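You operate a simulated robot arm through the tools that you are given. There is no shell and no other tool. Be economical: measure what you need, move in short steps, check, and stop when the job is done.

You are at the controls of a simulated robot arm. One attempt, no reset.

JOB
Space both bricks on the tunnel car's upper shelf with the 30 MM tee block.
Fine: Stand the block in the gap, about half-way along the bricks and in line with them, slide it snug against the brick marked 20, slide the brick marked 40 up against it, then lift the block out and put it back. No squeeze, knock or drop; the brake stays on. Set down upright: what you pick out.

The check looks at the end state, three seconds after you hand in, the way a careful person would. Anything else that was tipped, shoved, dropped, spilled or broken makes it a failure.

ROBOT AND FRAMES
A 6-joint arm with a fingered hand, fixed in place. Base frame: the origin is at the foot of the arm, x ahead of it, y to its left, z up. Readings come in m, rad, newtons and seconds.
With the tool pointing down near the work surface it reaches from about 0.1 to 0.44 m from the base axis. Its first joint turns from -2.897 to 2.897 rad. Payload 2.3 kg.
The TCP is the grasp point between the finger pads, 0.022 m short of the fingertips. In the tool frame z runs along the fingers and y along their closing line. The gripper opens to 0.112 m. The gripper's body begins 0.06 m behind the TCP. The gripper is a hand of 3 fingers: y runs from the thumb to the fingers, the wrist lies at [0, 0, -0.218] in the tool frame.
Orientation is that of the tool frame in the base frame, as a unit quaternion [x, y, z, w]. With the fingers straight down and closing along the base's y, the tool's x points along the base's -x, its y along +y and its z along -z.

CONTROLS
- The arm moves only by the tool arm_command. Its argument "series" is a list of rows, each a list of 2 entries, a list of its own where there are three numbers: the shift along the base's x, y, z in units of 50 mm (1.0 is 50 mm), then the turn, a rotation vector about the base's x, y, z in units of 6 degrees (1.0 is 6 degrees). In form: [[[tx, ty, tz], [ax, ay, az]], ...]. A call has 1 to 10 rows; each row shifts and turns the commanded pose from where the row before left it. A call with a number of a shift or a turn outside -1 to 1 is refused whole. Each row takes 0.2 s and may step no farther than 0.05 m and 0.15 rad from the row before; otherwise, the whole call is refused. A pose out of reach is approached as far as the arm can. The call stops where the force on the tool passes 40 N (or 10 N more than at its start, if that is more) or the arm is blocked; 0.2 s more then pass. In this call time passes only in rows, and 0.2 s behind the last. It gives the time, the measured TCP pose, the force on the tool (base axes), the opening and the grip force at its end, in the units of the frame above (readings bear some noise), with the torque about the TCP (base axes, N m) and any sound that the robot's microphone picked up, and new pictures: "show" is both (left out), scene, wrist or none.
- Cameras (640 x 400 px; columns grow to the right, rows downward): "scene" is fixed at [0.3974, -0.6589, 1.888]; the picture's right is [1.00, 0.02, 0.00], its down [0.01, -0.57, -0.82] and it looks along [-0.02, 0.82, -0.57] (base axes); focal length 337 px, centre (320, 200). "wrist" rides on the gripper at [0.066, 0.003, -0.08] in the tool frame; the picture's right is [-0.05, 1.00, 0.00], its down [-0.77, -0.04, -0.64] and it looks along [-0.64, -0.03, 0.77] (tool axes); focal length 275 px, centre (320, 200). There is no depth. A picture from a camera that has moved, and an enlarged one, comes with that camera's place and axes in the base frame and with its lens. The place of the scene camera against the robot may be out by one fixed shift of up to 0.012 m in any direction.
- raise_lower(by): slides the trunk up (or, below 0, down) by that many m; the arm rides with it, the base frame stays. It gives what a move gives, with no picture.
- curl_fingers(finger1, finger2, thumb_bend): sets how far each is bent, from 0 (flat) to 1 (curled in); at 0.3 the hand is open as for a grip, at 0.7 the pads meet at the TCP. One left out holds its place. A second passes; each finger stops where it meets its share of the squeeze, and holds until it gets a number again. It is the only way to open and close the hand. It gives what a move gives, with no picture; readings hold the bend of each and the force on the fingers (four entries, about 0 where the hand has none), thumb and palm.
- zoom(camera, box): a new picture of the part [left, top, right, bottom] of that camera's present view, enlarged. No time passes.
- close_job(): hands the job in; it is judged then, once.

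Work in short steps. Places have to be worked out from the pictures, the camera data and where the tool is seen: move nearer, look again, correct. Check each grasp and each placing, and mend what went wrong. You have 120 turns and 200 pictures in all, those below and enlarged ones among them. Open the gripper and draw the arm clear of the work before you hand the job in, unless the task says otherwise; then end with one line.

The tools are called after ">>>" as name(argument=value, ...) on one line, values as JSON. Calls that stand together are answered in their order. arm_command: Moves the arm, as the interface text tells. Its arguments: {"type":"object","properties":{"series":{"type":"array"},"show":{"type":"string","enum":["both","scene","wrist","none"]}},"required":["series"]} The other tools are called the same way: raise_lower (by) slides the trunk up or down; curl_fingers (finger1, finger2, thumb_bend) moves the fingers one by one; zoom (camera, box) takes an enlarged picture of a part of a camera's view; close_job () hands the job in.

At the start:

```text
time: 0.0
eef_pos: [0.2098, 0.1109, 1.3361]
tcp_rot: [0.001, 1.0, 0.001, 0.001]
wrist_force: [0.0, 0.3, 0.8]
ft_torque: [0.02, 0.03, -0.02]
grip_width: 0.1119
grip_force: 0.0
shape: jaw
bend: [0.3, 0.3, 0.3]
finger forces: [0.0, 0.1, 0.0, 0.0, 0.0, 0.0]
trunk travel left (down, up): [-0.553, 0.037]
```

scene: 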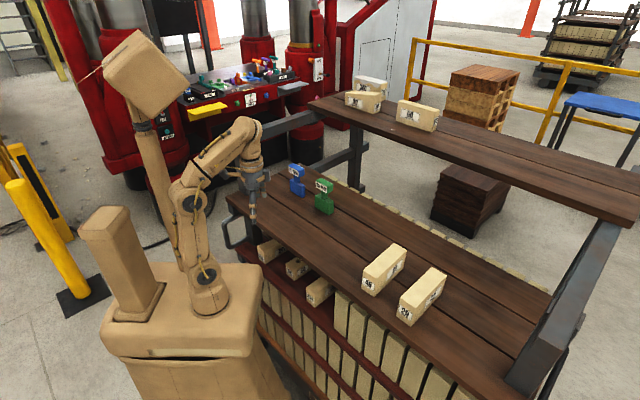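
wrist: 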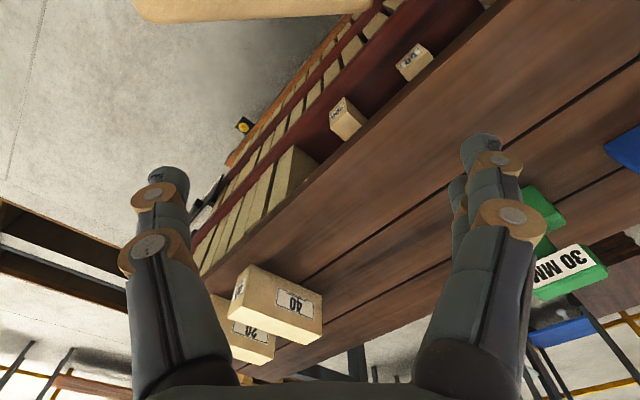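

I start by enlarging the work area to identify bricks, blocks and the shelf.

>>> zoom(camera="scene", box=[220, 150, 480, 330])

>>> zoom(camera="wrist", box=[160, 130, 640, 400])

>>> zoom(camera="scene", box=[340, 60, 460, 140])

```text
2.22 times, centred on (350, 240) of scene
camera zoom: at [0.3974, -0.6589, 1.888], right [1.0, 0.02, 0.0], down [0.01, -0.57, -0.82], along [-0.02, 0.82, -0.57], focal length 748 px, centre (253, 111)
```

zoom: 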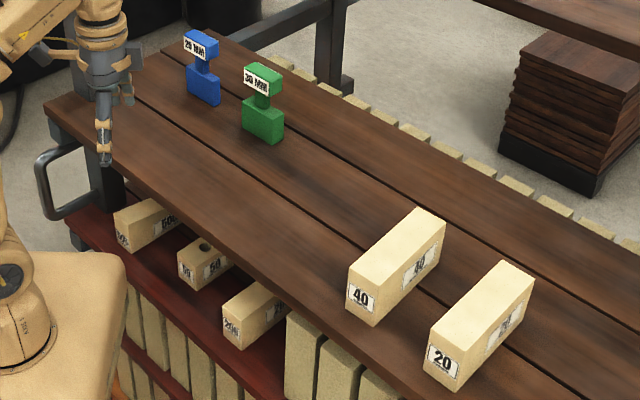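

```text
1.33 times, centred on (400, 265) of wrist
camera zoom: at [0.1436, 0.1139, 1.4163], right [0.05, 1.0, 0.0], down [0.77, -0.04, 0.64], along [0.64, -0.03, -0.77], focal length 367 px, centre (213, 113)
```

zoom: 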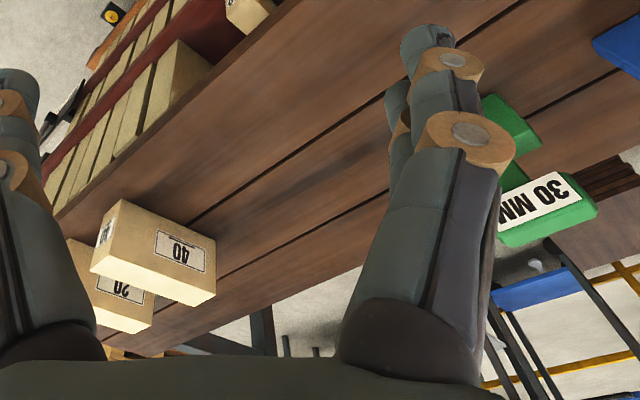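

```text
5.00 times, centred on (400, 100) of scene
camera zoom: at [0.3974, -0.6589, 1.888], right [1.0, 0.02, 0.0], down [0.01, -0.57, -0.82], along [-0.02, 0.82, -0.57], focal length 1684 px, centre (-80, 700)
```

zoom: 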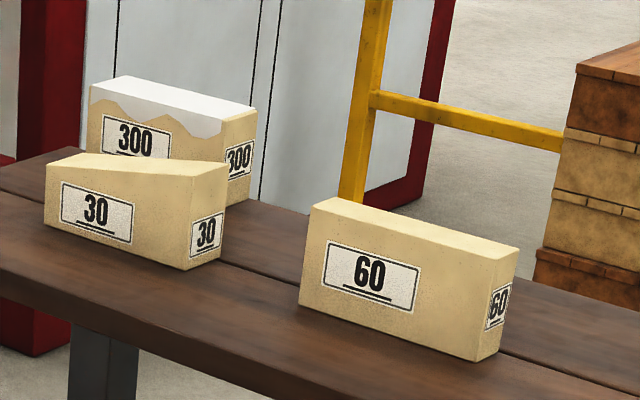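

Rough triangulation puts the deck near z≈1.14, the green 30 MM tee near (0.39,0.33) and brick 40 near (0.50,-0.02). I move the hand left and back for a second wrist view to pin this down.

>>> arm_command(series=[[[0, 0.8, 0], [0, 0, 0]], [[0, 0.8, 0], [0, 0, 0]], [[0, 0.6, 0.2], [0, 0, 0]]])

>>> zoom(camera="wrist", box=[200, 100, 640, 375])

```text
time: 0.8
eef_pos: [0.2036, 0.2127, 1.3208]
tcp_rot: [0.001, 1.0, 0.001, 0.002]
wrist_force: [0.7, 0.5, -0.6]
ft_torque: [-0.04, 0.0, 0.01]
grip_width: 0.1117
grip_force: 0.1
shape: jaw
bend: [0.3, 0.3, 0.3]
finger forces: [0.0, 0.0, 0.0, 0.0, 0.1, 0.0]
out of reach, approached as far as the arm can: row 1, 2, 3
trunk travel left (down, up): [-0.553, 0.037]
camera wrist: at [0.1379, 0.2172, 1.4007], right [0.05, 1.0, 0.0], down [0.77, -0.04, 0.64], along [0.64, -0.03, -0.77], focal length 275 px, centre (320, 200)
```

scene: 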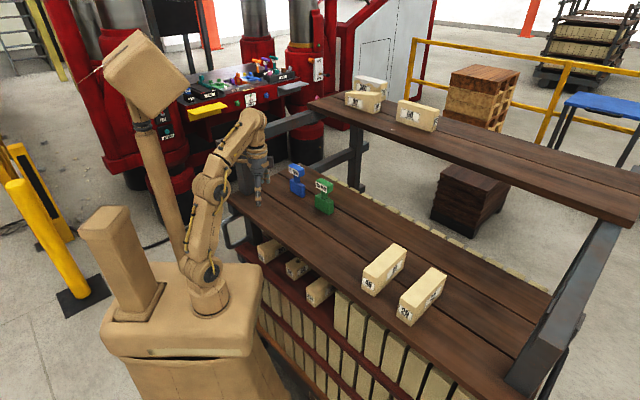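
wrist: 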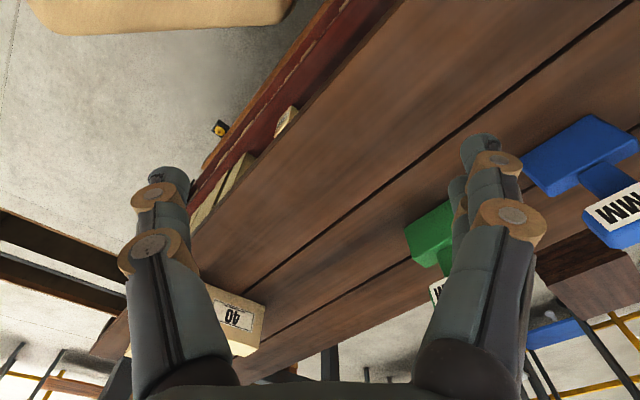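

```text
1.45 times, centred on (420, 238) of wrist
camera zoom: at [0.1379, 0.2172, 1.4007], right [0.05, 1.0, 0.0], down [0.77, -0.04, 0.64], along [0.64, -0.03, -0.77], focal length 400 px, centre (174, 146)
```

zoom: 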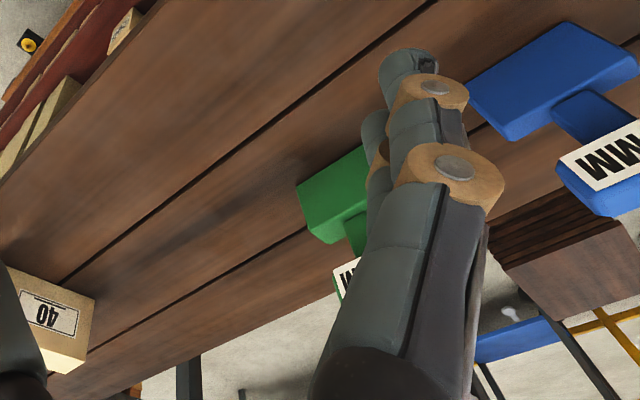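

Cross-check of tee and brick corners in both cameras agrees: deck z≈1.14, tee about (0.40,0.33), brick 40 corner (0.50,-0.02), brick 20 corner (0.59,-0.12). These need a tilted tool, so I raise the trunk for reach.

>>> raise_lower(by=0.035)

>>> arm_command(series=[[[0, 0, 0], [0, 0, 1]], [[0, 0, 0], [0, 0, 1]], [[0, -0.2, 0], [0, 0, 1]], [[0, -0.2, 0], [0, 0, 1]], [[0, 0, 0], [0, 0, 1]], [[0, 0, 0], [0, 0, 1]], [[0, 0, 0], [0.5, -0.6, 0.3]], [[0, 0, 0], [0.64, -0.76, 0]], [[0, 0, 0], [0.64, -0.76, 0]], [[0, 0, 0], [0.64, -0.76, 0]]])

```text
time: 1.6
eef_pos: [0.2044, 0.2133, 1.3563]
tcp_rot: [0.0, 1.0, 0.002, 0.001]
wrist_force: [1.3, -0.8, 0.3]
ft_torque: [0.05, -0.04, 0.0]
grip_width: 0.1116
grip_force: 0.0
shape: jaw
bend: [0.3, 0.3, 0.3]
finger forces: [0.0, 0.0, 0.0, 0.1, 0.0, 0.0]
trunk travel left (down, up): [-0.588, 0.002]
```

```text
time: 3.8
eef_pos: [0.2043, 0.1915, 1.3555]
tcp_rot: [-0.317, 0.928, 0.074, 0.183]
wrist_force: [0.5, 0.1, 0.6]
ft_torque: [0.0, -0.02, -0.01]
grip_width: 0.112
grip_force: 0.1
shape: jaw
bend: [0.3, 0.3, 0.3]
finger forces: [0.1, 0.0, 0.0, 0.0, 0.0, 0.0]
trunk travel left (down, up): [-0.588, 0.002]
camera wrist: at [0.1298, 0.1375, 1.4044], right [-0.58, 0.81, 0.04], down [0.4, 0.24, 0.88], along [0.71, 0.53, -0.47], focal length 275 px, centre (320, 200)
```

scene: 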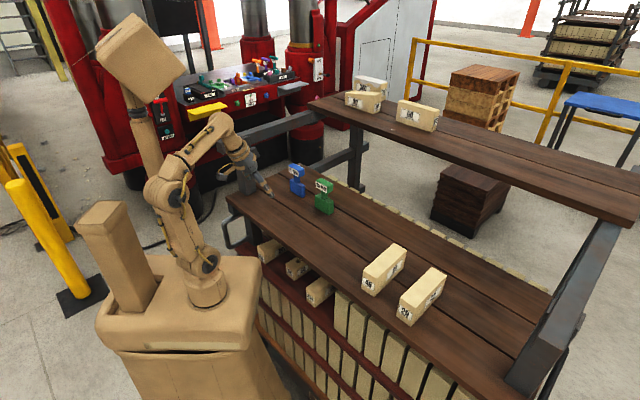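
wrist: 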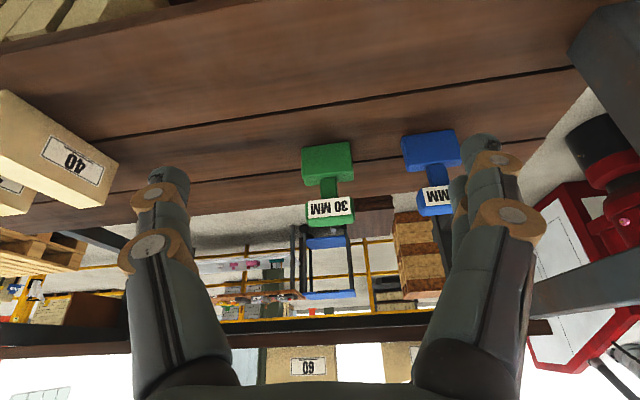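

Good clear view of the green tee. I enlarge it and the brick 40 for measuring.

>>> zoom(camera="wrist", box=[270, 120, 430, 220])

>>> zoom(camera="wrist", box=[0, 60, 240, 210])

>>> zoom(camera="scene", box=[280, 150, 360, 200])

>>> zoom(camera="scene", box=[340, 230, 468, 330])

```text
4.00 times, centred on (350, 170) of wrist
camera zoom: at [0.1298, 0.1375, 1.4044], right [-0.58, 0.81, 0.04], down [0.4, 0.24, 0.88], along [0.71, 0.53, -0.47], focal length 1101 px, centre (200, 320)
```

zoom: 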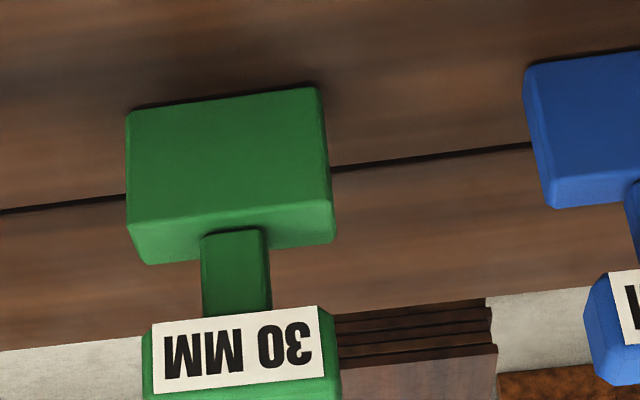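

```text
2.67 times, centred on (120, 135) of wrist
camera zoom: at [0.1298, 0.1375, 1.4044], right [-0.58, 0.81, 0.04], down [0.4, 0.24, 0.88], along [0.71, 0.53, -0.47], focal length 734 px, centre (853, 373)
```

zoom: 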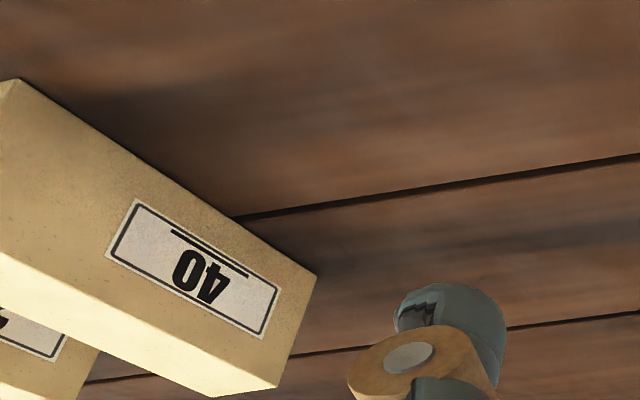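

```text
8.00 times, centred on (320, 175) of scene
camera zoom: at [0.3974, -0.6589, 1.888], right [1.0, 0.02, 0.0], down [0.01, -0.57, -0.82], along [-0.02, 0.82, -0.57], focal length 2694 px, centre (320, 400)
```

zoom: 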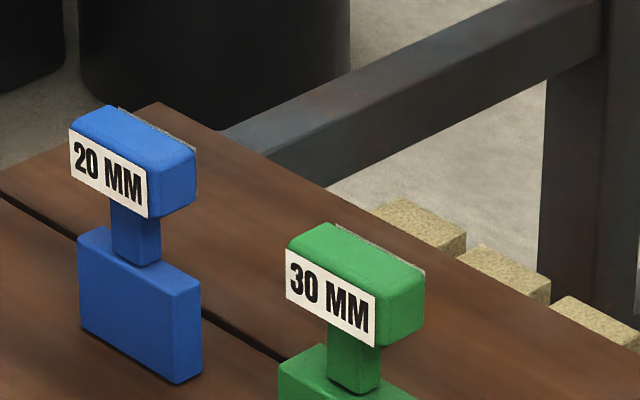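

```text
4.00 times, centred on (404, 280) of scene
camera zoom: at [0.3974, -0.6589, 1.888], right [1.0, 0.02, 0.0], down [0.01, -0.57, -0.82], along [-0.02, 0.82, -0.57], focal length 1347 px, centre (-16, -120)
```

zoom: 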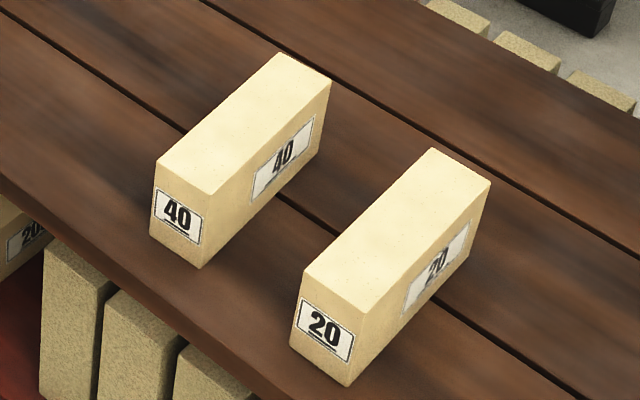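

The tee base is about 70×30 mm, 53 mm high, with its head at z≈1.227–1.268; the bricks are about 74 mm high with a gap near 80 mm at r≈0.62, so I need a strong outward tilt. I'd like the wrist camera on top of the hand, so I test whether the hand can roll 180° about its own axis.

>>> arm_command(series=[[[0, 0, 0], [-0.316, -0.274, 0.997]], [[0, 0, 0], [-0.316, -0.274, 0.997]], [[0, 0, 0], [-0.316, -0.274, 0.997]], [[0, 0, 0], [-0.316, -0.274, 0.997]], [[0, 0, 0], [-0.316, -0.274, 0.997]], [[0, 0, 0], [-0.316, -0.274, 0.997]], [[0, 0, 0], [-0.316, -0.274, 0.997]], [[0, 0, 0], [-0.316, -0.274, 0.997]], [[0, 0, 0], [-0.316, -0.274, 0.997]], [[0, 0, 0], [-0.316, -0.274, 0.997]]], show="none")

>>> arm_command(series=[[[0, 0, 0], [-0.316, -0.274, 0.997]], [[0, 0, 0], [-0.316, -0.274, 0.997]], [[0, 0, 0], [-0.316, -0.274, 0.997]], [[0, 0, 0], [-0.316, -0.274, 0.997]], [[0, 0, 0], [-0.316, -0.274, 0.997]], [[0, 0, 0], [-0.316, -0.274, 0.997]], [[0, 0, 0], [-0.316, -0.274, 0.997]], [[0, 0, 0], [-0.316, -0.274, 0.997]], [[0, 0, 0], [-0.316, -0.274, 0.997]], [[0, 0, 0], [-0.316, -0.274, 0.997]]], show="none")

```text
time: 6.0
eef_pos: [0.2025, 0.1928, 1.3552]
tcp_rot: [0.766, -0.612, 0.036, -0.194]
wrist_force: [-0.6, -0.4, -0.1]
ft_torque: [-0.02, -0.02, -0.01]
grip_width: 0.1119
grip_force: 0.1
shape: jaw
bend: [0.3, 0.3, 0.3]
finger forces: [0.0, 0.1, 0.0, 0.1, 0.1, 0.1]
trunk travel left (down, up): [-0.588, 0.002]
```

```text
time: 8.2
eef_pos: [0.0799, 0.2221, 1.2562]
tcp_rot: [0.974, -0.108, 0.136, -0.146]
wrist_force: [-0.3, -0.4, 0.7]
ft_torque: [-0.01, 0.0, -0.02]
grip_width: 0.1118
grip_force: 0.1
shape: jaw
bend: [0.3, 0.3, 0.3]
finger forces: [0.1, 0.0, 0.0, 0.0, 0.1, 0.1]
out of reach, approached as far as the arm can: row 2, 3, 4, 5, 6, 7, 8, 9, 10
trunk travel left (down, up): [-0.588, 0.002]
```

The joint limit stops that direction about 75° in. I roll back and try the other way.

>>> arm_command(series=[[[0, 0, 0], [0.316, 0.274, -0.997]], [[0, 0, 0], [0.316, 0.274, -0.997]], [[0, 0, 0], [0.316, 0.274, -0.997]], [[0, 0, 0], [0.316, 0.274, -0.997]], [[0, 0, 0], [0.316, 0.274, -0.997]], [[0, 0, 0], [0.316, 0.274, -0.997]], [[0, 0, 0], [0.316, 0.274, -0.997]], [[0, 0, 0], [0.316, 0.274, -0.997]], [[0, 0, 0], [0.316, 0.274, -0.997]], [[0, 0, 0], [0.316, 0.274, -0.997]]], show="none")

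>>> arm_command(series=[[[0, 0, 0], [0.316, 0.274, -0.997]], [[0, 0, 0], [0.316, 0.274, -0.997]], [[0, 0, 0], [0.316, 0.274, -0.997]], [[0, 0, 0], [0.316, 0.274, -0.997]], [[0, 0, 0], [0.316, 0.274, -0.997]], [[0, 0, 0], [0.316, 0.274, -0.997]], [[0, 0, 0], [0.316, 0.274, -0.997]], [[0, 0, 0], [0.316, 0.274, -0.997]], [[0, 0, 0], [0.316, 0.274, -0.997]], [[0, 0, 0], [0.316, 0.274, -0.997]]], show="none")

```text
time: 10.4
eef_pos: [0.0813, 0.2227, 1.2568]
tcp_rot: [0.765, -0.613, 0.037, -0.194]
wrist_force: [0.2, -0.8, 0.5]
ft_torque: [0.01, 0.02, 0.01]
grip_width: 0.1122
grip_force: 0.1
shape: jaw
bend: [0.3, 0.3, 0.3]
finger forces: [0.0, 0.1, 0.0, 0.1, 0.0, 0.0]
trunk travel left (down, up): [-0.588, 0.002]
```

```text
time: 12.6
eef_pos: [0.0804, 0.2232, 1.2573]
tcp_rot: [-0.317, 0.928, 0.074, 0.183]
wrist_force: [-1.4, -0.3, 0.1]
ft_torque: [0.01, -0.03, -0.03]
grip_width: 0.1118
grip_force: 0.1
shape: jaw
bend: [0.3, 0.3, 0.3]
finger forces: [0.1, 0.0, 0.0, 0.0, 0.1, 0.1]
trunk travel left (down, up): [-0.588, 0.002]
```

Now I go back to a comfortable position and roll in the opposite direction.

>>> arm_command(series=[[[0.5, -0.1, 0.4], [0, 0, 0]], [[0.7, -0.1, 0.5], [0, 0, 0]], [[0.7, -0.2, 0.6], [0.316, 0.274, -0.997]], [[0.3, -0.1, 0.2], [0.316, 0.274, -0.997]], [[0, 0, 0], [0.316, 0.274, -0.997]], [[0, 0, 0], [0.316, 0.274, -0.997]], [[0, 0, 0], [0.316, 0.274, -0.997]], [[0, 0, 0], [0.316, 0.274, -0.997]], [[0, 0, 0], [0.316, 0.274, -0.997]], [[0, 0, 0], [0.316, 0.274, -0.997]]], show="none")

>>> arm_command(series=[[[0, 0, 0], [0.316, 0.274, -0.997]], [[0, 0, 0], [0.316, 0.274, -0.997]], [[0, 0, 0], [0.316, 0.274, -0.997]], [[0, 0, 0], [0.316, 0.274, -0.997]], [[0, 0, 0], [0.316, 0.274, -0.997]], [[0, 0, 0], [0.316, 0.274, -0.997]], [[0, 0, 0], [0.316, 0.274, -0.997]], [[0, 0, 0], [0.316, 0.274, -0.997]], [[0, 0, 0], [0.316, 0.274, -0.997]], [[0, 0, 0], [0.316, 0.274, -0.997]]], show="none")

>>> arm_command(series=[[[0, 0, 0], [0.316, 0.274, -0.997]], [[0, 0, 0], [0.316, 0.274, -0.997]], [[0, 0, 0], [0.316, 0.274, -0.997]], [[0, 0, 0], [0.316, 0.274, -0.997]], [[0, 0, 0], [0.316, 0.274, -0.997]], [[0, 0, 0], [0.316, 0.274, -0.997]], [[0, 0, 0], [0.316, 0.274, -0.997]], [[0, 0, 0], [0.316, 0.274, -0.997]], [[0, 0, 0], [0.316, 0.274, -0.997]], [[0, 0, 0], [0.16, 0.137, -0.5]]])

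```text
time: 14.8
eef_pos: [0.1912, 0.198, 1.3417]
tcp_rot: [0.121, 0.973, 0.146, 0.132]
wrist_force: [0.5, -0.5, 0.2]
ft_torque: [0.04, -0.02, 0.0]
grip_width: 0.1118
grip_force: 0.1
shape: jaw
bend: [0.3, 0.3, 0.3]
finger forces: [0.0, 0.0, 0.1, 0.0, 0.1, 0.0]
trunk travel left (down, up): [-0.588, 0.002]
```

```text
time: 17.0
eef_pos: [0.1904, 0.1983, 1.3422]
tcp_rot: [0.624, 0.756, 0.194, 0.033]
wrist_force: [0.3, -0.1, 0.0]
ft_torque: [-0.02, 0.0, -0.02]
grip_width: 0.112
grip_force: 0.0
shape: jaw
bend: [0.3, 0.3, 0.3]
finger forces: [0.0, 0.1, 0.0, 0.0, 0.0, 0.1]
trunk travel left (down, up): [-0.588, 0.002]
```

```text
time: 19.2
eef_pos: [0.1917, 0.1977, 1.3413]
tcp_rot: [0.923, 0.329, 0.185, -0.072]
wrist_force: [-0.8, -0.1, -0.5]
ft_torque: [0.01, -0.01, 0.02]
grip_width: 0.1121
grip_force: 0.0
shape: jaw
bend: [0.3, 0.3, 0.3]
finger forces: [0.1, 0.1, 0.0, 0.0, 0.1, 0.1]
trunk travel left (down, up): [-0.588, 0.002]
camera wrist: at [0.2164, 0.2136, 1.4414], right [0.6, -0.8, -0.03], down [-0.76, -0.58, 0.29], along [-0.25, -0.15, -0.96], focal length 275 px, centre (320, 200)
```

scene: 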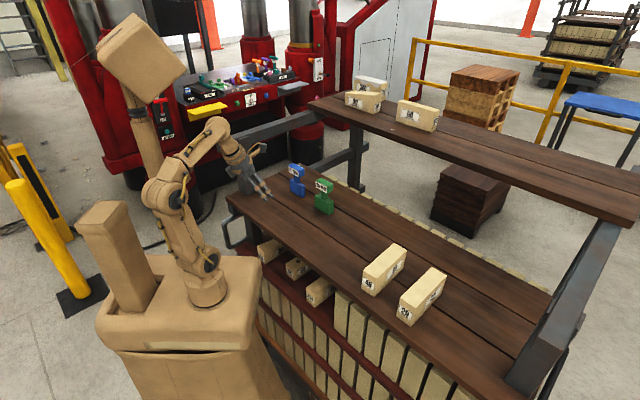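
wrist: 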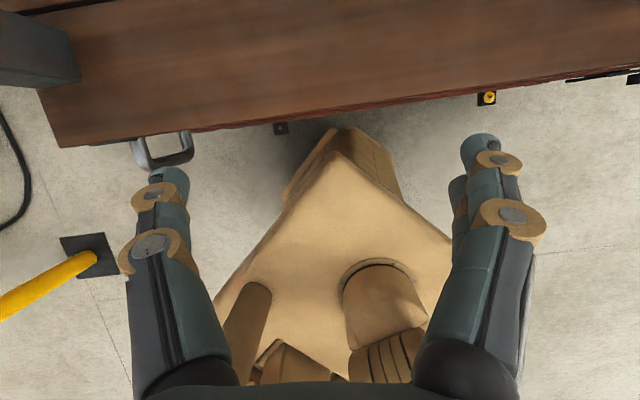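

The flip works: the camera will now be on top when the hand tilts outward. I move to a pre-grasp pose behind the green tee with about 78° tilt, pointing along its thin direction (ψ≈45°).

>>> arm_command(series=[[[0.25, 0.15, -0.08], [0.6, -0.69, 0]], [[0.25, 0.15, -0.08], [0.6, -0.69, 0]], [[0.25, 0.15, -0.08], [0.6, -0.69, 0]], [[0.25, 0.15, -0.08], [0.6, -0.69, 0]], [[0.25, 0.15, -0.08], [0.6, -0.69, 0]], [[0.25, 0.15, -0.08], [0.6, -0.69, 0]], [[0.25, 0.15, -0.08], [0.6, -0.69, 0]], [[0.25, 0.15, -0.08], [0.6, -0.69, 0]], [[0.25, 0.15, -0.08], [0.6, -0.69, 0]], [[0.25, 0.15, -0.08], [0.6, -0.69, 0.6]]])

```text
time: 21.4
eef_pos: [0.3008, 0.2555, 1.3586]
tcp_rot: [0.747, 0.3, 0.543, -0.24]
wrist_force: [0.3, 0.4, -0.1]
ft_torque: [0.0, 0.02, -0.01]
grip_width: 0.1118
grip_force: 0.1
shape: jaw
bend: [0.3, 0.3, 0.3]
finger forces: [0.0, 0.1, 0.0, 0.0, 0.0, 0.0]
out of reach, approached as far as the arm can: row 8, 9, 10
trunk travel left (down, up): [-0.588, 0.002]
camera wrist: at [0.2633, 0.2104, 1.4452], right [0.69, -0.72, -0.08], down [-0.63, -0.55, -0.55], along [0.35, 0.43, -0.83], focal length 275 px, centre (320, 200)
```

scene: 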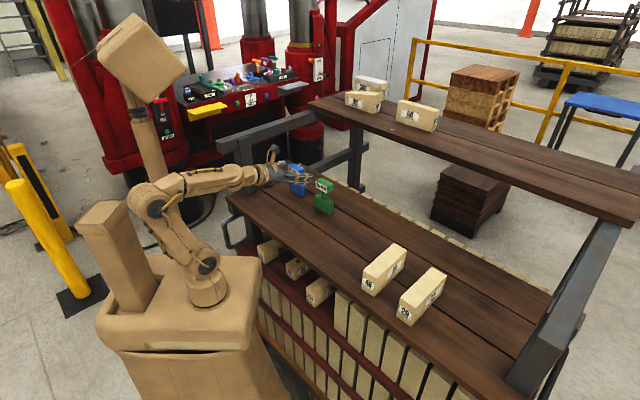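
wrist: 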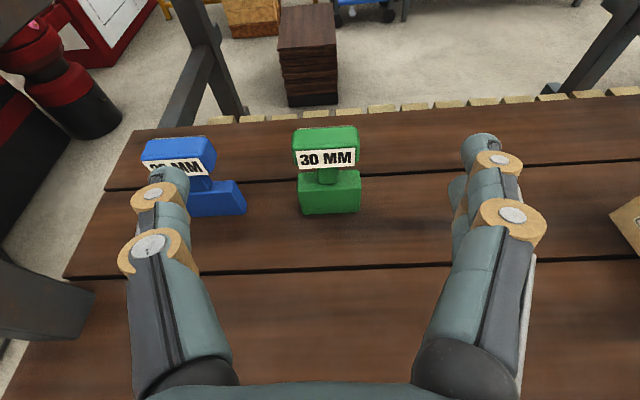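

Excellent view. I enlarge it to measure the tee head and base precisely.

>>> zoom(camera="wrist", box=[250, 110, 410, 210])

```text
4.00 times, centred on (330, 160) of wrist
camera zoom: at [0.2633, 0.2104, 1.4452], right [0.69, -0.72, -0.08], down [-0.63, -0.55, -0.55], along [0.35, 0.43, -0.83], focal length 1101 px, centre (280, 360)
```

zoom: 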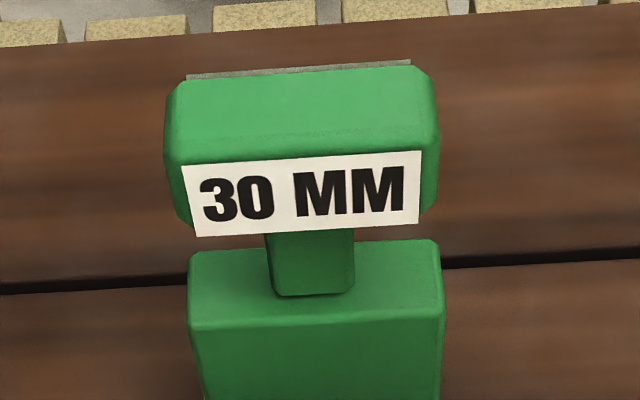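

Tee centre comes out at (0.394,0.351), head 62 mm long, direction ‑45°. I level the hand's roll and move above the head, straddling it.

>>> arm_command(series=[[[0.4, 0.4, 0], [-0.219, -0.224, 0.097]], [[0.5, 0.5, 0], [0, 0, 0]], [[0.5, 0.5, -0.1], [0, 0, 0]], [[0.43, 0.48, -0.2], [0, 0, 0]]])

```text
time: 22.4
eef_pos: [0.407, 0.3532, 1.3331]
tcp_rot: [0.719, 0.301, 0.581, -0.235]
wrist_force: [0.2, 0.4, -1.2]
ft_torque: [-0.02, 0.0, -0.01]
grip_width: 0.1121
grip_force: 0.2
shape: jaw
bend: [0.3, 0.3, 0.3]
finger forces: [0.0, 0.0, 0.0, 0.0, 0.0, 0.1]
out of reach, approached as far as the arm can: row 1
trunk travel left (down, up): [-0.588, 0.002]
camera wrist: at [0.3629, 0.307, 1.4151], right [0.7, -0.72, -0.03], down [-0.58, -0.53, -0.62], along [0.42, 0.45, -0.79], focal length 275 px, centre (320, 200)
```

scene: 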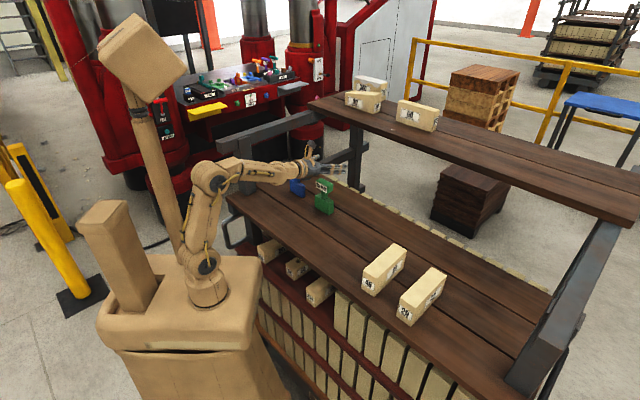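
wrist: 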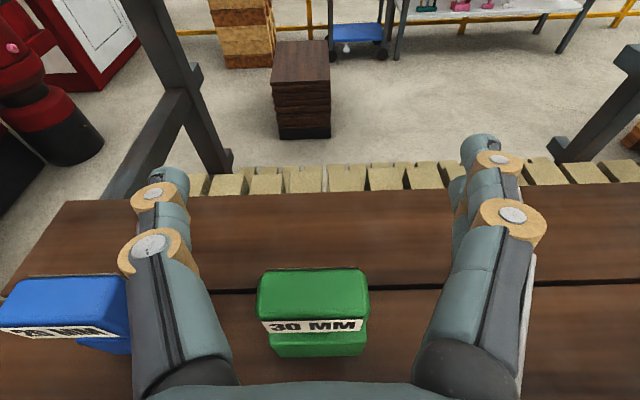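

Head-top centre measures (0.392,0.349). I lower the hand straight around the head to z≈1.249.

>>> arm_command(series=[[[-0.31, -0.08, -0.2], [0, 0, 0]], [[0, 0, -0.5], [0, 0, 0]], [[0, 0, -0.5], [0, 0, 0]], [[0, 0, -0.48], [0, 0, 0]]])

>>> zoom(camera="scene", box=[270, 140, 380, 225])

```text
time: 23.4
eef_pos: [0.3908, 0.3489, 1.2484]
tcp_rot: [0.719, 0.3, 0.581, -0.236]
wrist_force: [0.4, 0.3, -0.1]
ft_torque: [-0.03, -0.01, 0.01]
grip_width: 0.1119
grip_force: 0.1
shape: jaw
bend: [0.3, 0.3, 0.3]
finger forces: [0.0, 0.1, 0.0, 0.0, 0.0, 0.1]
trunk travel left (down, up): [-0.588, 0.002]
camera wrist: at [0.3471, 0.3017, 1.3307], right [0.7, -0.72, -0.04], down [-0.58, -0.53, -0.62], along [0.42, 0.45, -0.79], focal length 275 px, centre (320, 200)
```

scene: 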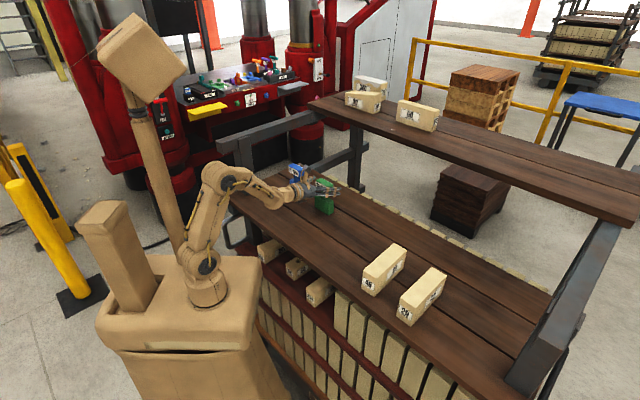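
wrist: 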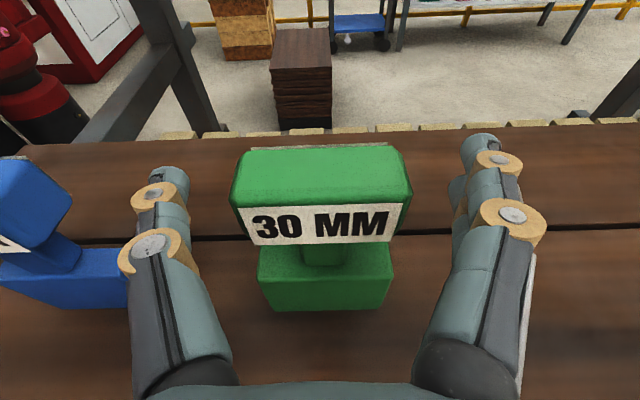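

```text
4.71 times, centred on (325, 182) of scene
camera zoom: at [0.3974, -0.6589, 1.888], right [1.0, 0.02, 0.0], down [0.01, -0.57, -0.82], along [-0.02, 0.82, -0.57], focal length 1585 px, centre (296, 282)
```

zoom: 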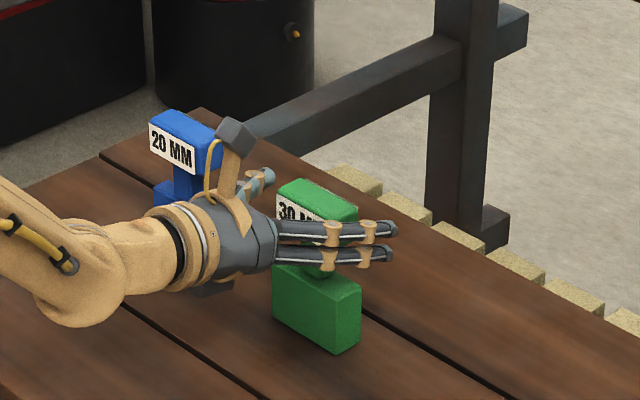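

The hand straddles the head symmetrically, both fingers at head height. I close in stages.

>>> curl_fingers(finger1=0.43, finger2=0.43, thumb_bend=0.43)

>>> zoom(camera="wrist", box=[120, 100, 560, 375])

```text
time: 24.4
eef_pos: [0.3902, 0.3488, 1.2493]
tcp_rot: [0.719, 0.3, 0.581, -0.236]
wrist_force: [0.3, -0.3, 0.2]
ft_torque: [-0.01, 0.01, -0.01]
grip_width: 0.0756
grip_force: 0.0
shape: fingers
bend: [0.43, 0.43, 0.43]
finger forces: [0.1, 0.1, 0.0, 0.0, 0.0, 0.0]
trunk travel left (down, up): [-0.588, 0.002]
```

```text
1.45 times, centred on (340, 238) of wrist
camera zoom: at [0.3468, 0.3013, 1.331], right [0.7, -0.72, -0.04], down [-0.58, -0.53, -0.62], along [0.42, 0.45, -0.79], focal length 400 px, centre (291, 146)
```

zoom: 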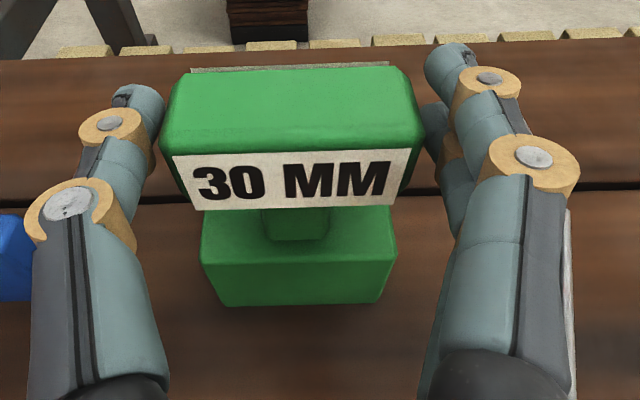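

Still clear at 76 mm width. Closing further in small steps, watching the finger forces for even contact.

>>> curl_fingers(finger1=0.455, finger2=0.455, thumb_bend=0.455)

>>> curl_fingers(finger1=0.47, finger2=0.47, thumb_bend=0.47)

>>> zoom(camera="wrist", box=[120, 100, 560, 375])

```text
time: 25.4
eef_pos: [0.3901, 0.3484, 1.2493]
tcp_rot: [0.719, 0.299, 0.582, -0.235]
wrist_force: [-0.3, 0.7, -1.0]
ft_torque: [0.01, -0.02, 0.03]
grip_width: 0.0699
grip_force: 0.1
shape: fingers
bend: [0.45, 0.45, 0.45]
finger forces: [0.0, 0.0, 0.0, 0.1, 0.1, 0.1]
trunk travel left (down, up): [-0.588, 0.002]
```

```text
time: 26.4
eef_pos: [0.3908, 0.3484, 1.2499]
tcp_rot: [0.718, 0.299, 0.582, -0.236]
wrist_force: [1.2, -0.3, 0.3]
ft_torque: [0.02, 0.02, -0.01]
grip_width: 0.0652
grip_force: 0.0
shape: fingers
bend: [0.46, 0.46, 0.47]
finger forces: [0.2, 0.1, 0.0, 0.0, 0.2, 0.0]
trunk travel left (down, up): [-0.588, 0.002]
```

```text
1.45 times, centred on (340, 238) of wrist
camera zoom: at [0.3468, 0.3013, 1.331], right [0.7, -0.72, -0.04], down [-0.58, -0.53, -0.62], along [0.42, 0.45, -0.79], focal length 400 px, centre (291, 146)
```

zoom: 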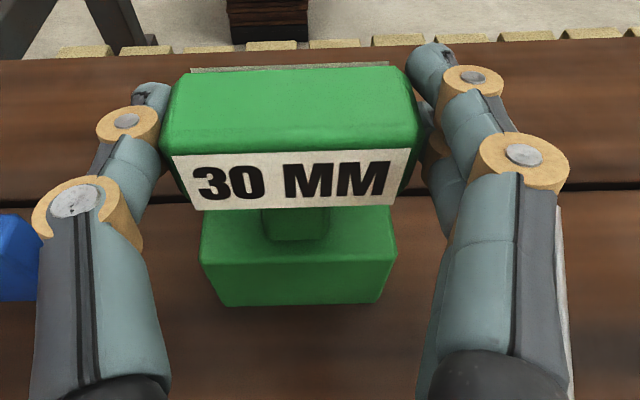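

Nearly touching. One more small step.

>>> curl_fingers(finger1=0.48, finger2=0.48, thumb_bend=0.48)

>>> curl_fingers(finger1=0.49, finger2=0.49, thumb_bend=0.49)

>>> zoom(camera="wrist", box=[120, 100, 560, 375])

```text
time: 27.4
eef_pos: [0.391, 0.3484, 1.2486]
tcp_rot: [0.718, 0.3, 0.582, -0.236]
wrist_force: [0.4, -0.7, 0.0]
ft_torque: [0.01, 0.01, 0.0]
grip_width: 0.0643
grip_force: 1.1
shape: fingers
bend: [0.47, 0.47, 0.47]
finger forces: [0.6, 0.5, 0.1, 0.1, 0.9, 0.0]
trunk travel left (down, up): [-0.588, 0.002]
```

```text
time: 28.4
eef_pos: [0.3912, 0.349, 1.2496]
tcp_rot: [0.719, 0.3, 0.581, -0.236]
wrist_force: [0.1, -0.2, -0.3]
ft_torque: [0.0, 0.0, -0.01]
grip_width: 0.0638
grip_force: 1.6
shape: fingers
bend: [0.47, 0.47, 0.48]
finger forces: [1.0, 0.9, 0.0, 0.0, 1.8, 0.1]
trunk travel left (down, up): [-0.588, 0.002]
```

```text
1.45 times, centred on (340, 238) of wrist
camera zoom: at [0.3468, 0.3013, 1.331], right [0.7, -0.72, -0.04], down [-0.58, -0.53, -0.62], along [0.42, 0.45, -0.79], focal length 400 px, centre (291, 146)
```

zoom: 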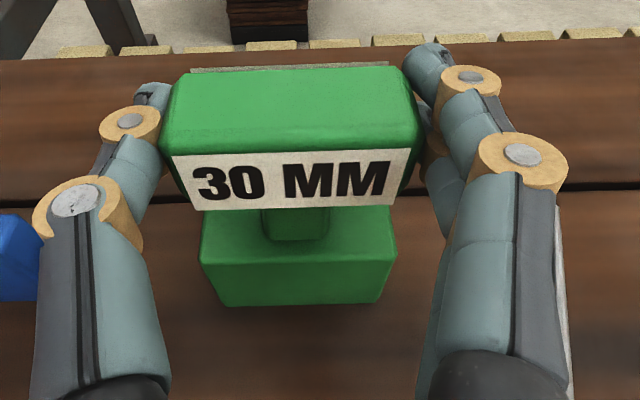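

Balanced contact (1.0/0.9 vs 1.8 N), tee unmoved. I firm the grip moderately.

>>> curl_fingers(finger1=0.55, finger2=0.55, thumb_bend=0.55)

>>> arm_command(series=[[[0, 0, 0.1], [0, 0, 0]], [[0, 0, 0.2], [0, 0, 0]], [[0, 0, 0.2], [0, 0, 0]]])

```text
time: 29.4
eef_pos: [0.3915, 0.3484, 1.2497]
tcp_rot: [0.718, 0.3, 0.582, -0.237]
wrist_force: [-0.2, 0.2, -0.4]
ft_torque: [-0.02, -0.05, 0.03]
grip_width: 0.0618
grip_force: 7.7
shape: fingers
bend: [0.48, 0.48, 0.51]
finger forces: [4.1, 4.1, 0.0, 0.0, 8.2, 0.0]
trunk travel left (down, up): [-0.588, 0.002]
```

```text
time: 30.2
eef_pos: [0.3896, 0.3498, 1.2731]
tcp_rot: [0.718, 0.3, 0.581, -0.237]
wrist_force: [0.0, 0.0, -1.6]
ft_torque: [0.0, -0.02, -0.01]
grip_width: 0.0617
grip_force: 8.1
shape: fingers
bend: [0.48, 0.48, 0.51]
finger forces: [4.2, 4.0, 0.0, 0.1, 8.2, 0.1]
trunk travel left (down, up): [-0.588, 0.002]
camera wrist: at [0.3455, 0.3018, 1.3558], right [0.7, -0.72, -0.04], down [-0.58, -0.53, -0.62], along [0.42, 0.45, -0.79], focal length 275 px, centre (320, 200)
```

scene: 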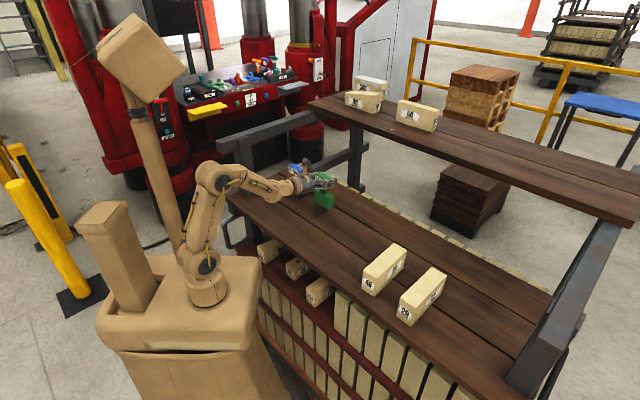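
wrist: 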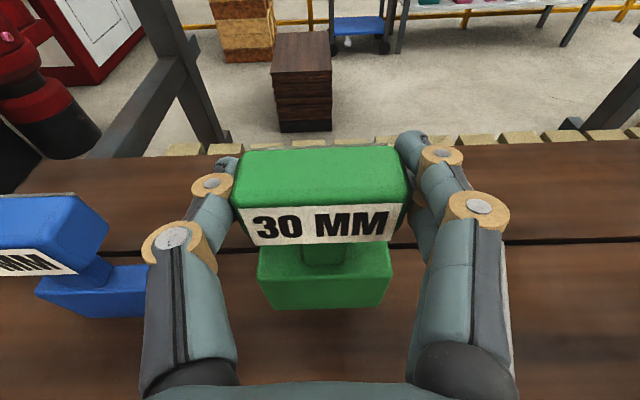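

Tee is lifted cleanly (≈160 g, no slip). The reach limit argues for entering the gap from its open near end at low height, so I carry it high around brick 40 while turning −90°.

>>> arm_command(series=[[[0, 0, 0.6], [0, 0, 0]], [[0, 0, 0.65], [0, 0, 0]], [[0, -0.5, 0], [0, 0, -1]], [[0, -0.6, 0], [0, 0, -1]], [[0, -0.6, 0], [0, 0, -1]], [[0, -0.6, 0], [0, 0, -1]], [[0, -0.6, 0], [0, 0, -1]], [[0, -0.6, 0], [0, 0, -1]], [[0, -0.6, 0], [0, 0, -1]], [[0, -0.6, 0], [0, 0, -1]]], show="scene")

```text
time: 32.4
eef_pos: [0.3882, 0.1129, 1.3382]
tcp_rot: [0.778, -0.019, 0.627, 0.022]
wrist_force: [-1.3, -0.3, -0.8]
ft_torque: [0.02, 0.02, -0.01]
grip_width: 0.0618
grip_force: 7.9
shape: fingers
bend: [0.48, 0.48, 0.51]
finger forces: [4.1, 4.1, 0.1, 0.0, 8.1, 0.0]
trunk travel left (down, up): [-0.588, 0.002]
```

scene: 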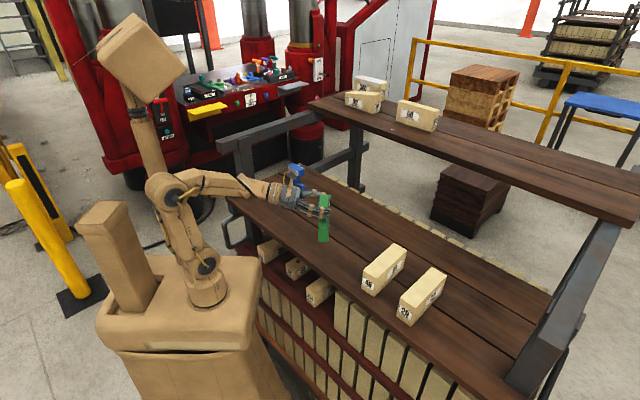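

Now the second half of the turn, staying clear of brick 40's corner.

>>> arm_command(series=[[[0, -0.6, 0], [0, 0, -1]], [[0, -0.6, 0], [0, 0, -1]], [[0, -0.6, 0], [0, 0, -1]], [[0, -0.6, 0], [0, 0, -1]], [[0, -0.6, 0], [0, 0, -1]], [[0.1, -0.6, 0], [0, 0, -1]], [[0.3, -0.6, 0], [0, 0, -0.9]], [[0.4, -0.6, 0], [0, 0, 0]]])

```text
time: 34.2
eef_pos: [0.43, -0.1269, 1.3362]
tcp_rot: [0.722, -0.293, 0.578, 0.241]
wrist_force: [0.4, 0.6, -1.4]
ft_torque: [-0.02, 0.02, -0.01]
grip_width: 0.0618
grip_force: 7.6
shape: fingers
bend: [0.48, 0.48, 0.51]
finger forces: [4.0, 4.0, 0.0, 0.1, 8.0, 0.0]
trunk travel left (down, up): [-0.588, 0.002]
camera wrist: at [0.3822, -0.0843, 1.4177], right [-0.71, -0.7, -0.04], down [-0.54, 0.57, -0.62], along [0.46, -0.42, -0.79], focal length 275 px, centre (320, 200)
```

scene: 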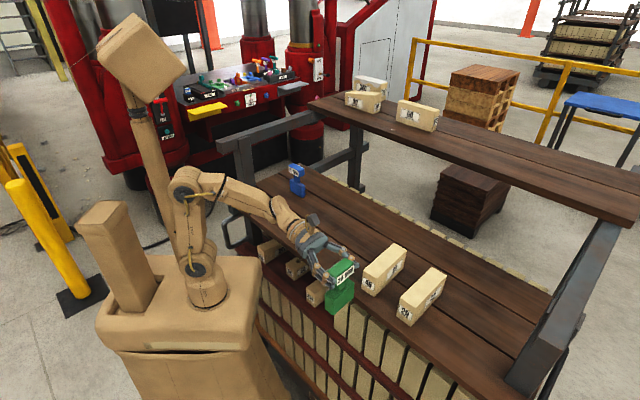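
wrist: 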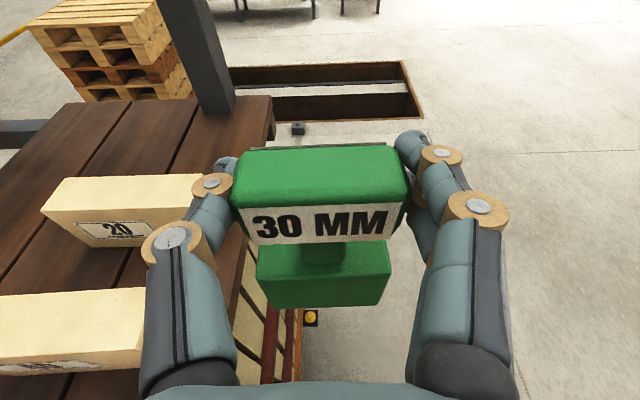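

Good overhead view of both bricks. I enlarge it to measure the gap and angles with the accurate wrist camera.

>>> zoom(camera="wrist", box=[0, 150, 320, 350])

```text
2.00 times, centred on (160, 250) of wrist
camera zoom: at [0.3822, -0.0843, 1.4177], right [-0.71, -0.7, -0.04], down [-0.54, 0.57, -0.62], along [0.46, -0.42, -0.79], focal length 551 px, centre (640, 100)
```

zoom: 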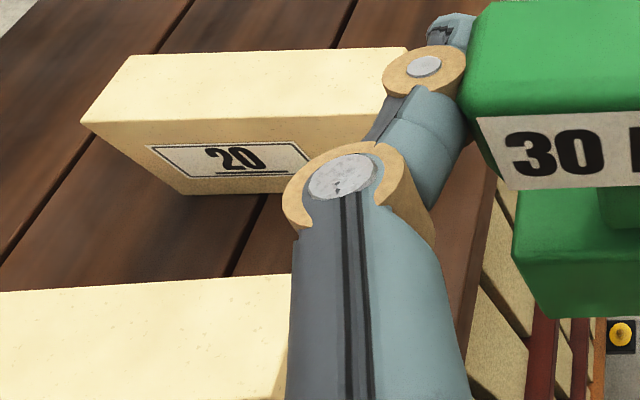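

Measured: brick 20 inner face at n=0.485 (direction 45°), brick 40 inner face n≈0.406 (direction ~47.4°), gap ≈79 mm, brick height 71 mm; halfway point u≈0.419. I line up with the gap's centreline outside the near end and lower.

>>> arm_command(series=[[[0.67, -0.68, 0], [0, 0, 0]], [[0, 0, -0.6], [0, 0, 0]], [[0, 0, -0.5], [0, 0, 0]], [[0, 0, -0.38], [0, 0, 0]]])

>>> zoom(camera="scene", box=[300, 220, 470, 326])

```text
time: 35.2
eef_pos: [0.4639, -0.1598, 1.2634]
tcp_rot: [0.722, -0.293, 0.579, 0.241]
wrist_force: [0.6, 0.1, -1.6]
ft_torque: [0.01, 0.03, 0.01]
grip_width: 0.0613
grip_force: 7.7
shape: fingers
bend: [0.48, 0.48, 0.51]
finger forces: [4.0, 4.0, 0.0, 0.0, 8.1, 0.1]
trunk travel left (down, up): [-0.588, 0.002]
camera wrist: at [0.4166, -0.1167, 1.3447], right [-0.71, -0.7, -0.04], down [-0.54, 0.57, -0.62], along [0.46, -0.42, -0.79], focal length 275 px, centre (320, 200)
```

scene: 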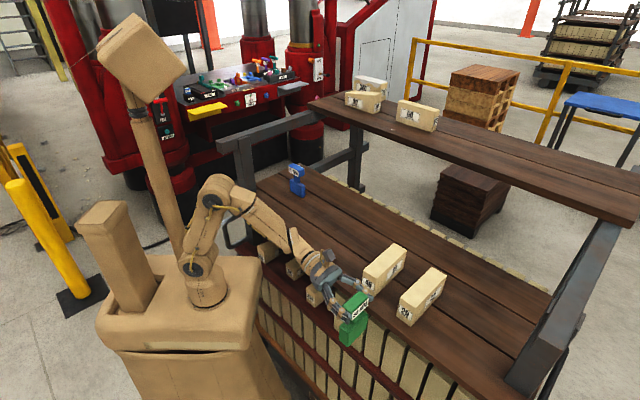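
wrist: 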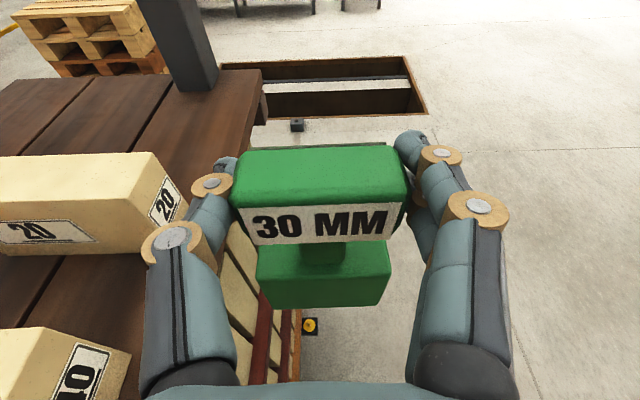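

```text
3.76 times, centred on (385, 273) of scene
camera zoom: at [0.3974, -0.6589, 1.888], right [1.0, 0.02, 0.0], down [0.01, -0.57, -0.82], along [-0.02, 0.82, -0.57], focal length 1268 px, centre (75, -75)
```

zoom: 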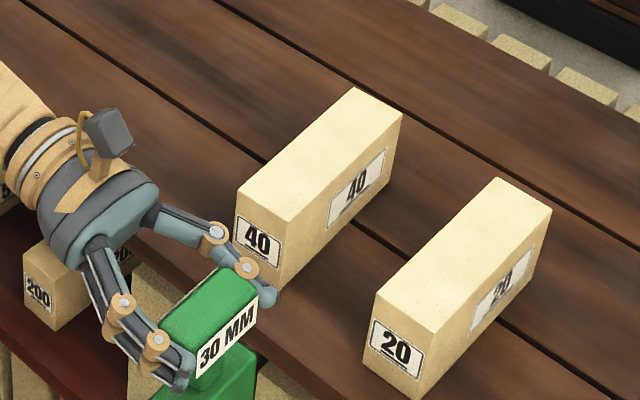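

Clear of both bricks with the hand well above brick tops. I slide in along the gap.

>>> arm_command(series=[[[0.4, 0.4, 0], [0, 0, 0]], [[0.4, 0.4, 0], [0, 0, 0]], [[0.4, 0.4, 0], [0, 0, 0]]])

>>> zoom(camera="scene", box=[300, 220, 470, 326])

```text
time: 36.0
eef_pos: [0.5233, -0.0999, 1.262]
tcp_rot: [0.722, -0.293, 0.578, 0.242]
wrist_force: [0.3, -0.5, -1.7]
ft_torque: [0.03, -0.02, -0.02]
grip_width: 0.0615
grip_force: 8.1
shape: fingers
bend: [0.48, 0.48, 0.51]
finger forces: [4.0, 4.0, 0.0, 0.0, 8.0, 0.0]
trunk travel left (down, up): [-0.588, 0.002]
camera wrist: at [0.4763, -0.0561, 1.3441], right [-0.71, -0.7, -0.03], down [-0.54, 0.57, -0.62], along [0.45, -0.42, -0.79], focal length 275 px, centre (320, 200)
```

scene: 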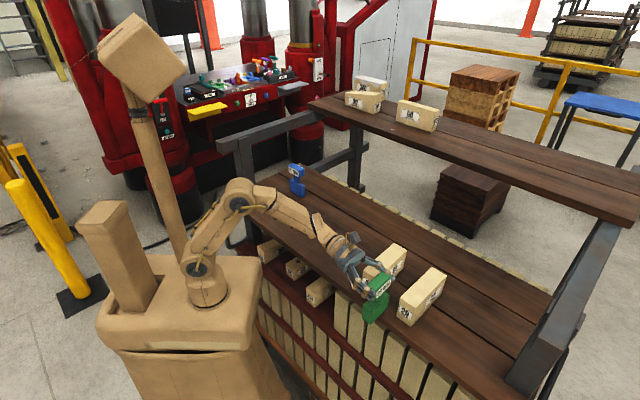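
wrist: 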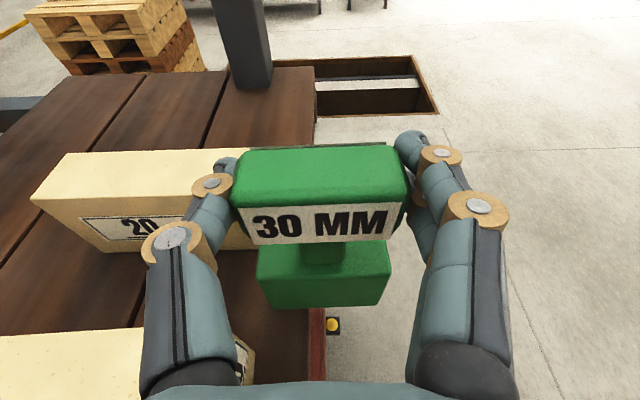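

```text
3.76 times, centred on (385, 273) of scene
camera zoom: at [0.3974, -0.6589, 1.888], right [1.0, 0.02, 0.0], down [0.01, -0.57, -0.82], along [-0.02, 0.82, -0.57], focal length 1268 px, centre (75, -75)
```

zoom: 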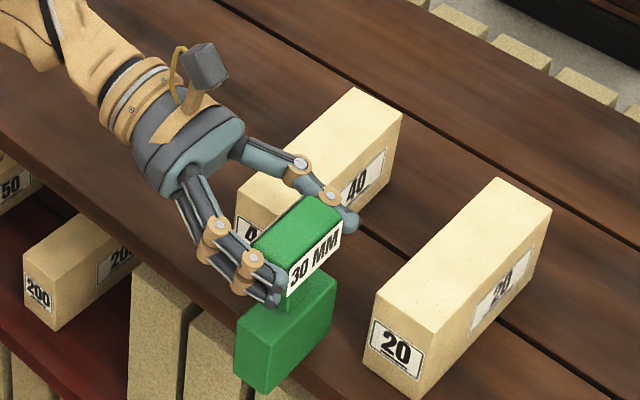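

Clear on both sides. Continuing to the halfway point.

>>> arm_command(series=[[[0.4, 0.4, 0], [0, 0, 0]], [[0.4, 0.4, 0], [0, 0, 0]], [[0.45, 0.44, 0], [0, 0, 0]], [[0.45, 0.44, 0], [0, 0, 0]]])

>>> zoom(camera="scene", box=[330, 210, 470, 297])

```text
time: 37.0
eef_pos: [0.6082, -0.0148, 1.2611]
tcp_rot: [0.723, -0.293, 0.577, 0.243]
wrist_force: [0.4, -0.2, -0.9]
ft_torque: [0.0, -0.01, 0.0]
grip_width: 0.0618
grip_force: 7.3
shape: fingers
bend: [0.48, 0.48, 0.51]
finger forces: [3.9, 4.1, 0.0, 0.0, 7.9, 0.0]
trunk travel left (down, up): [-0.588, 0.002]
camera wrist: at [0.5621, 0.0289, 1.3433], right [-0.71, -0.7, -0.03], down [-0.54, 0.57, -0.62], along [0.45, -0.42, -0.79], focal length 275 px, centre (320, 200)
```

scene: 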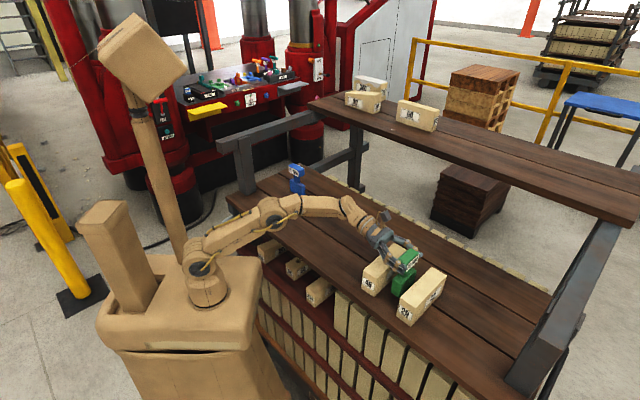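
wrist: 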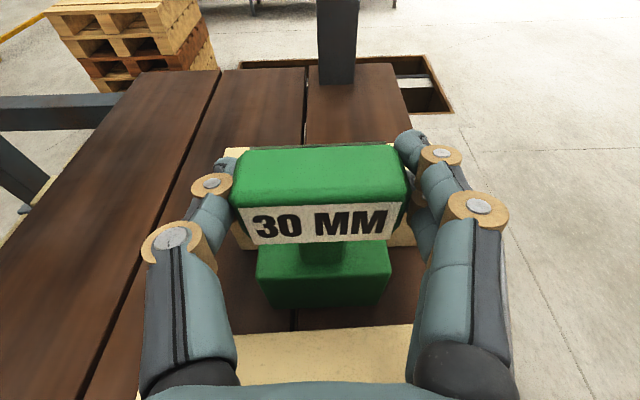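

```text
4.57 times, centred on (400, 254) of scene
camera zoom: at [0.3974, -0.6589, 1.888], right [1.0, 0.02, 0.0], down [0.01, -0.57, -0.82], along [-0.02, 0.82, -0.57], focal length 1540 px, centre (-46, -45)
```

zoom: 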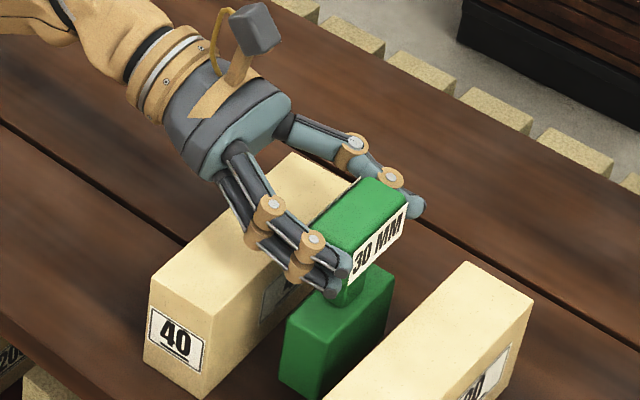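

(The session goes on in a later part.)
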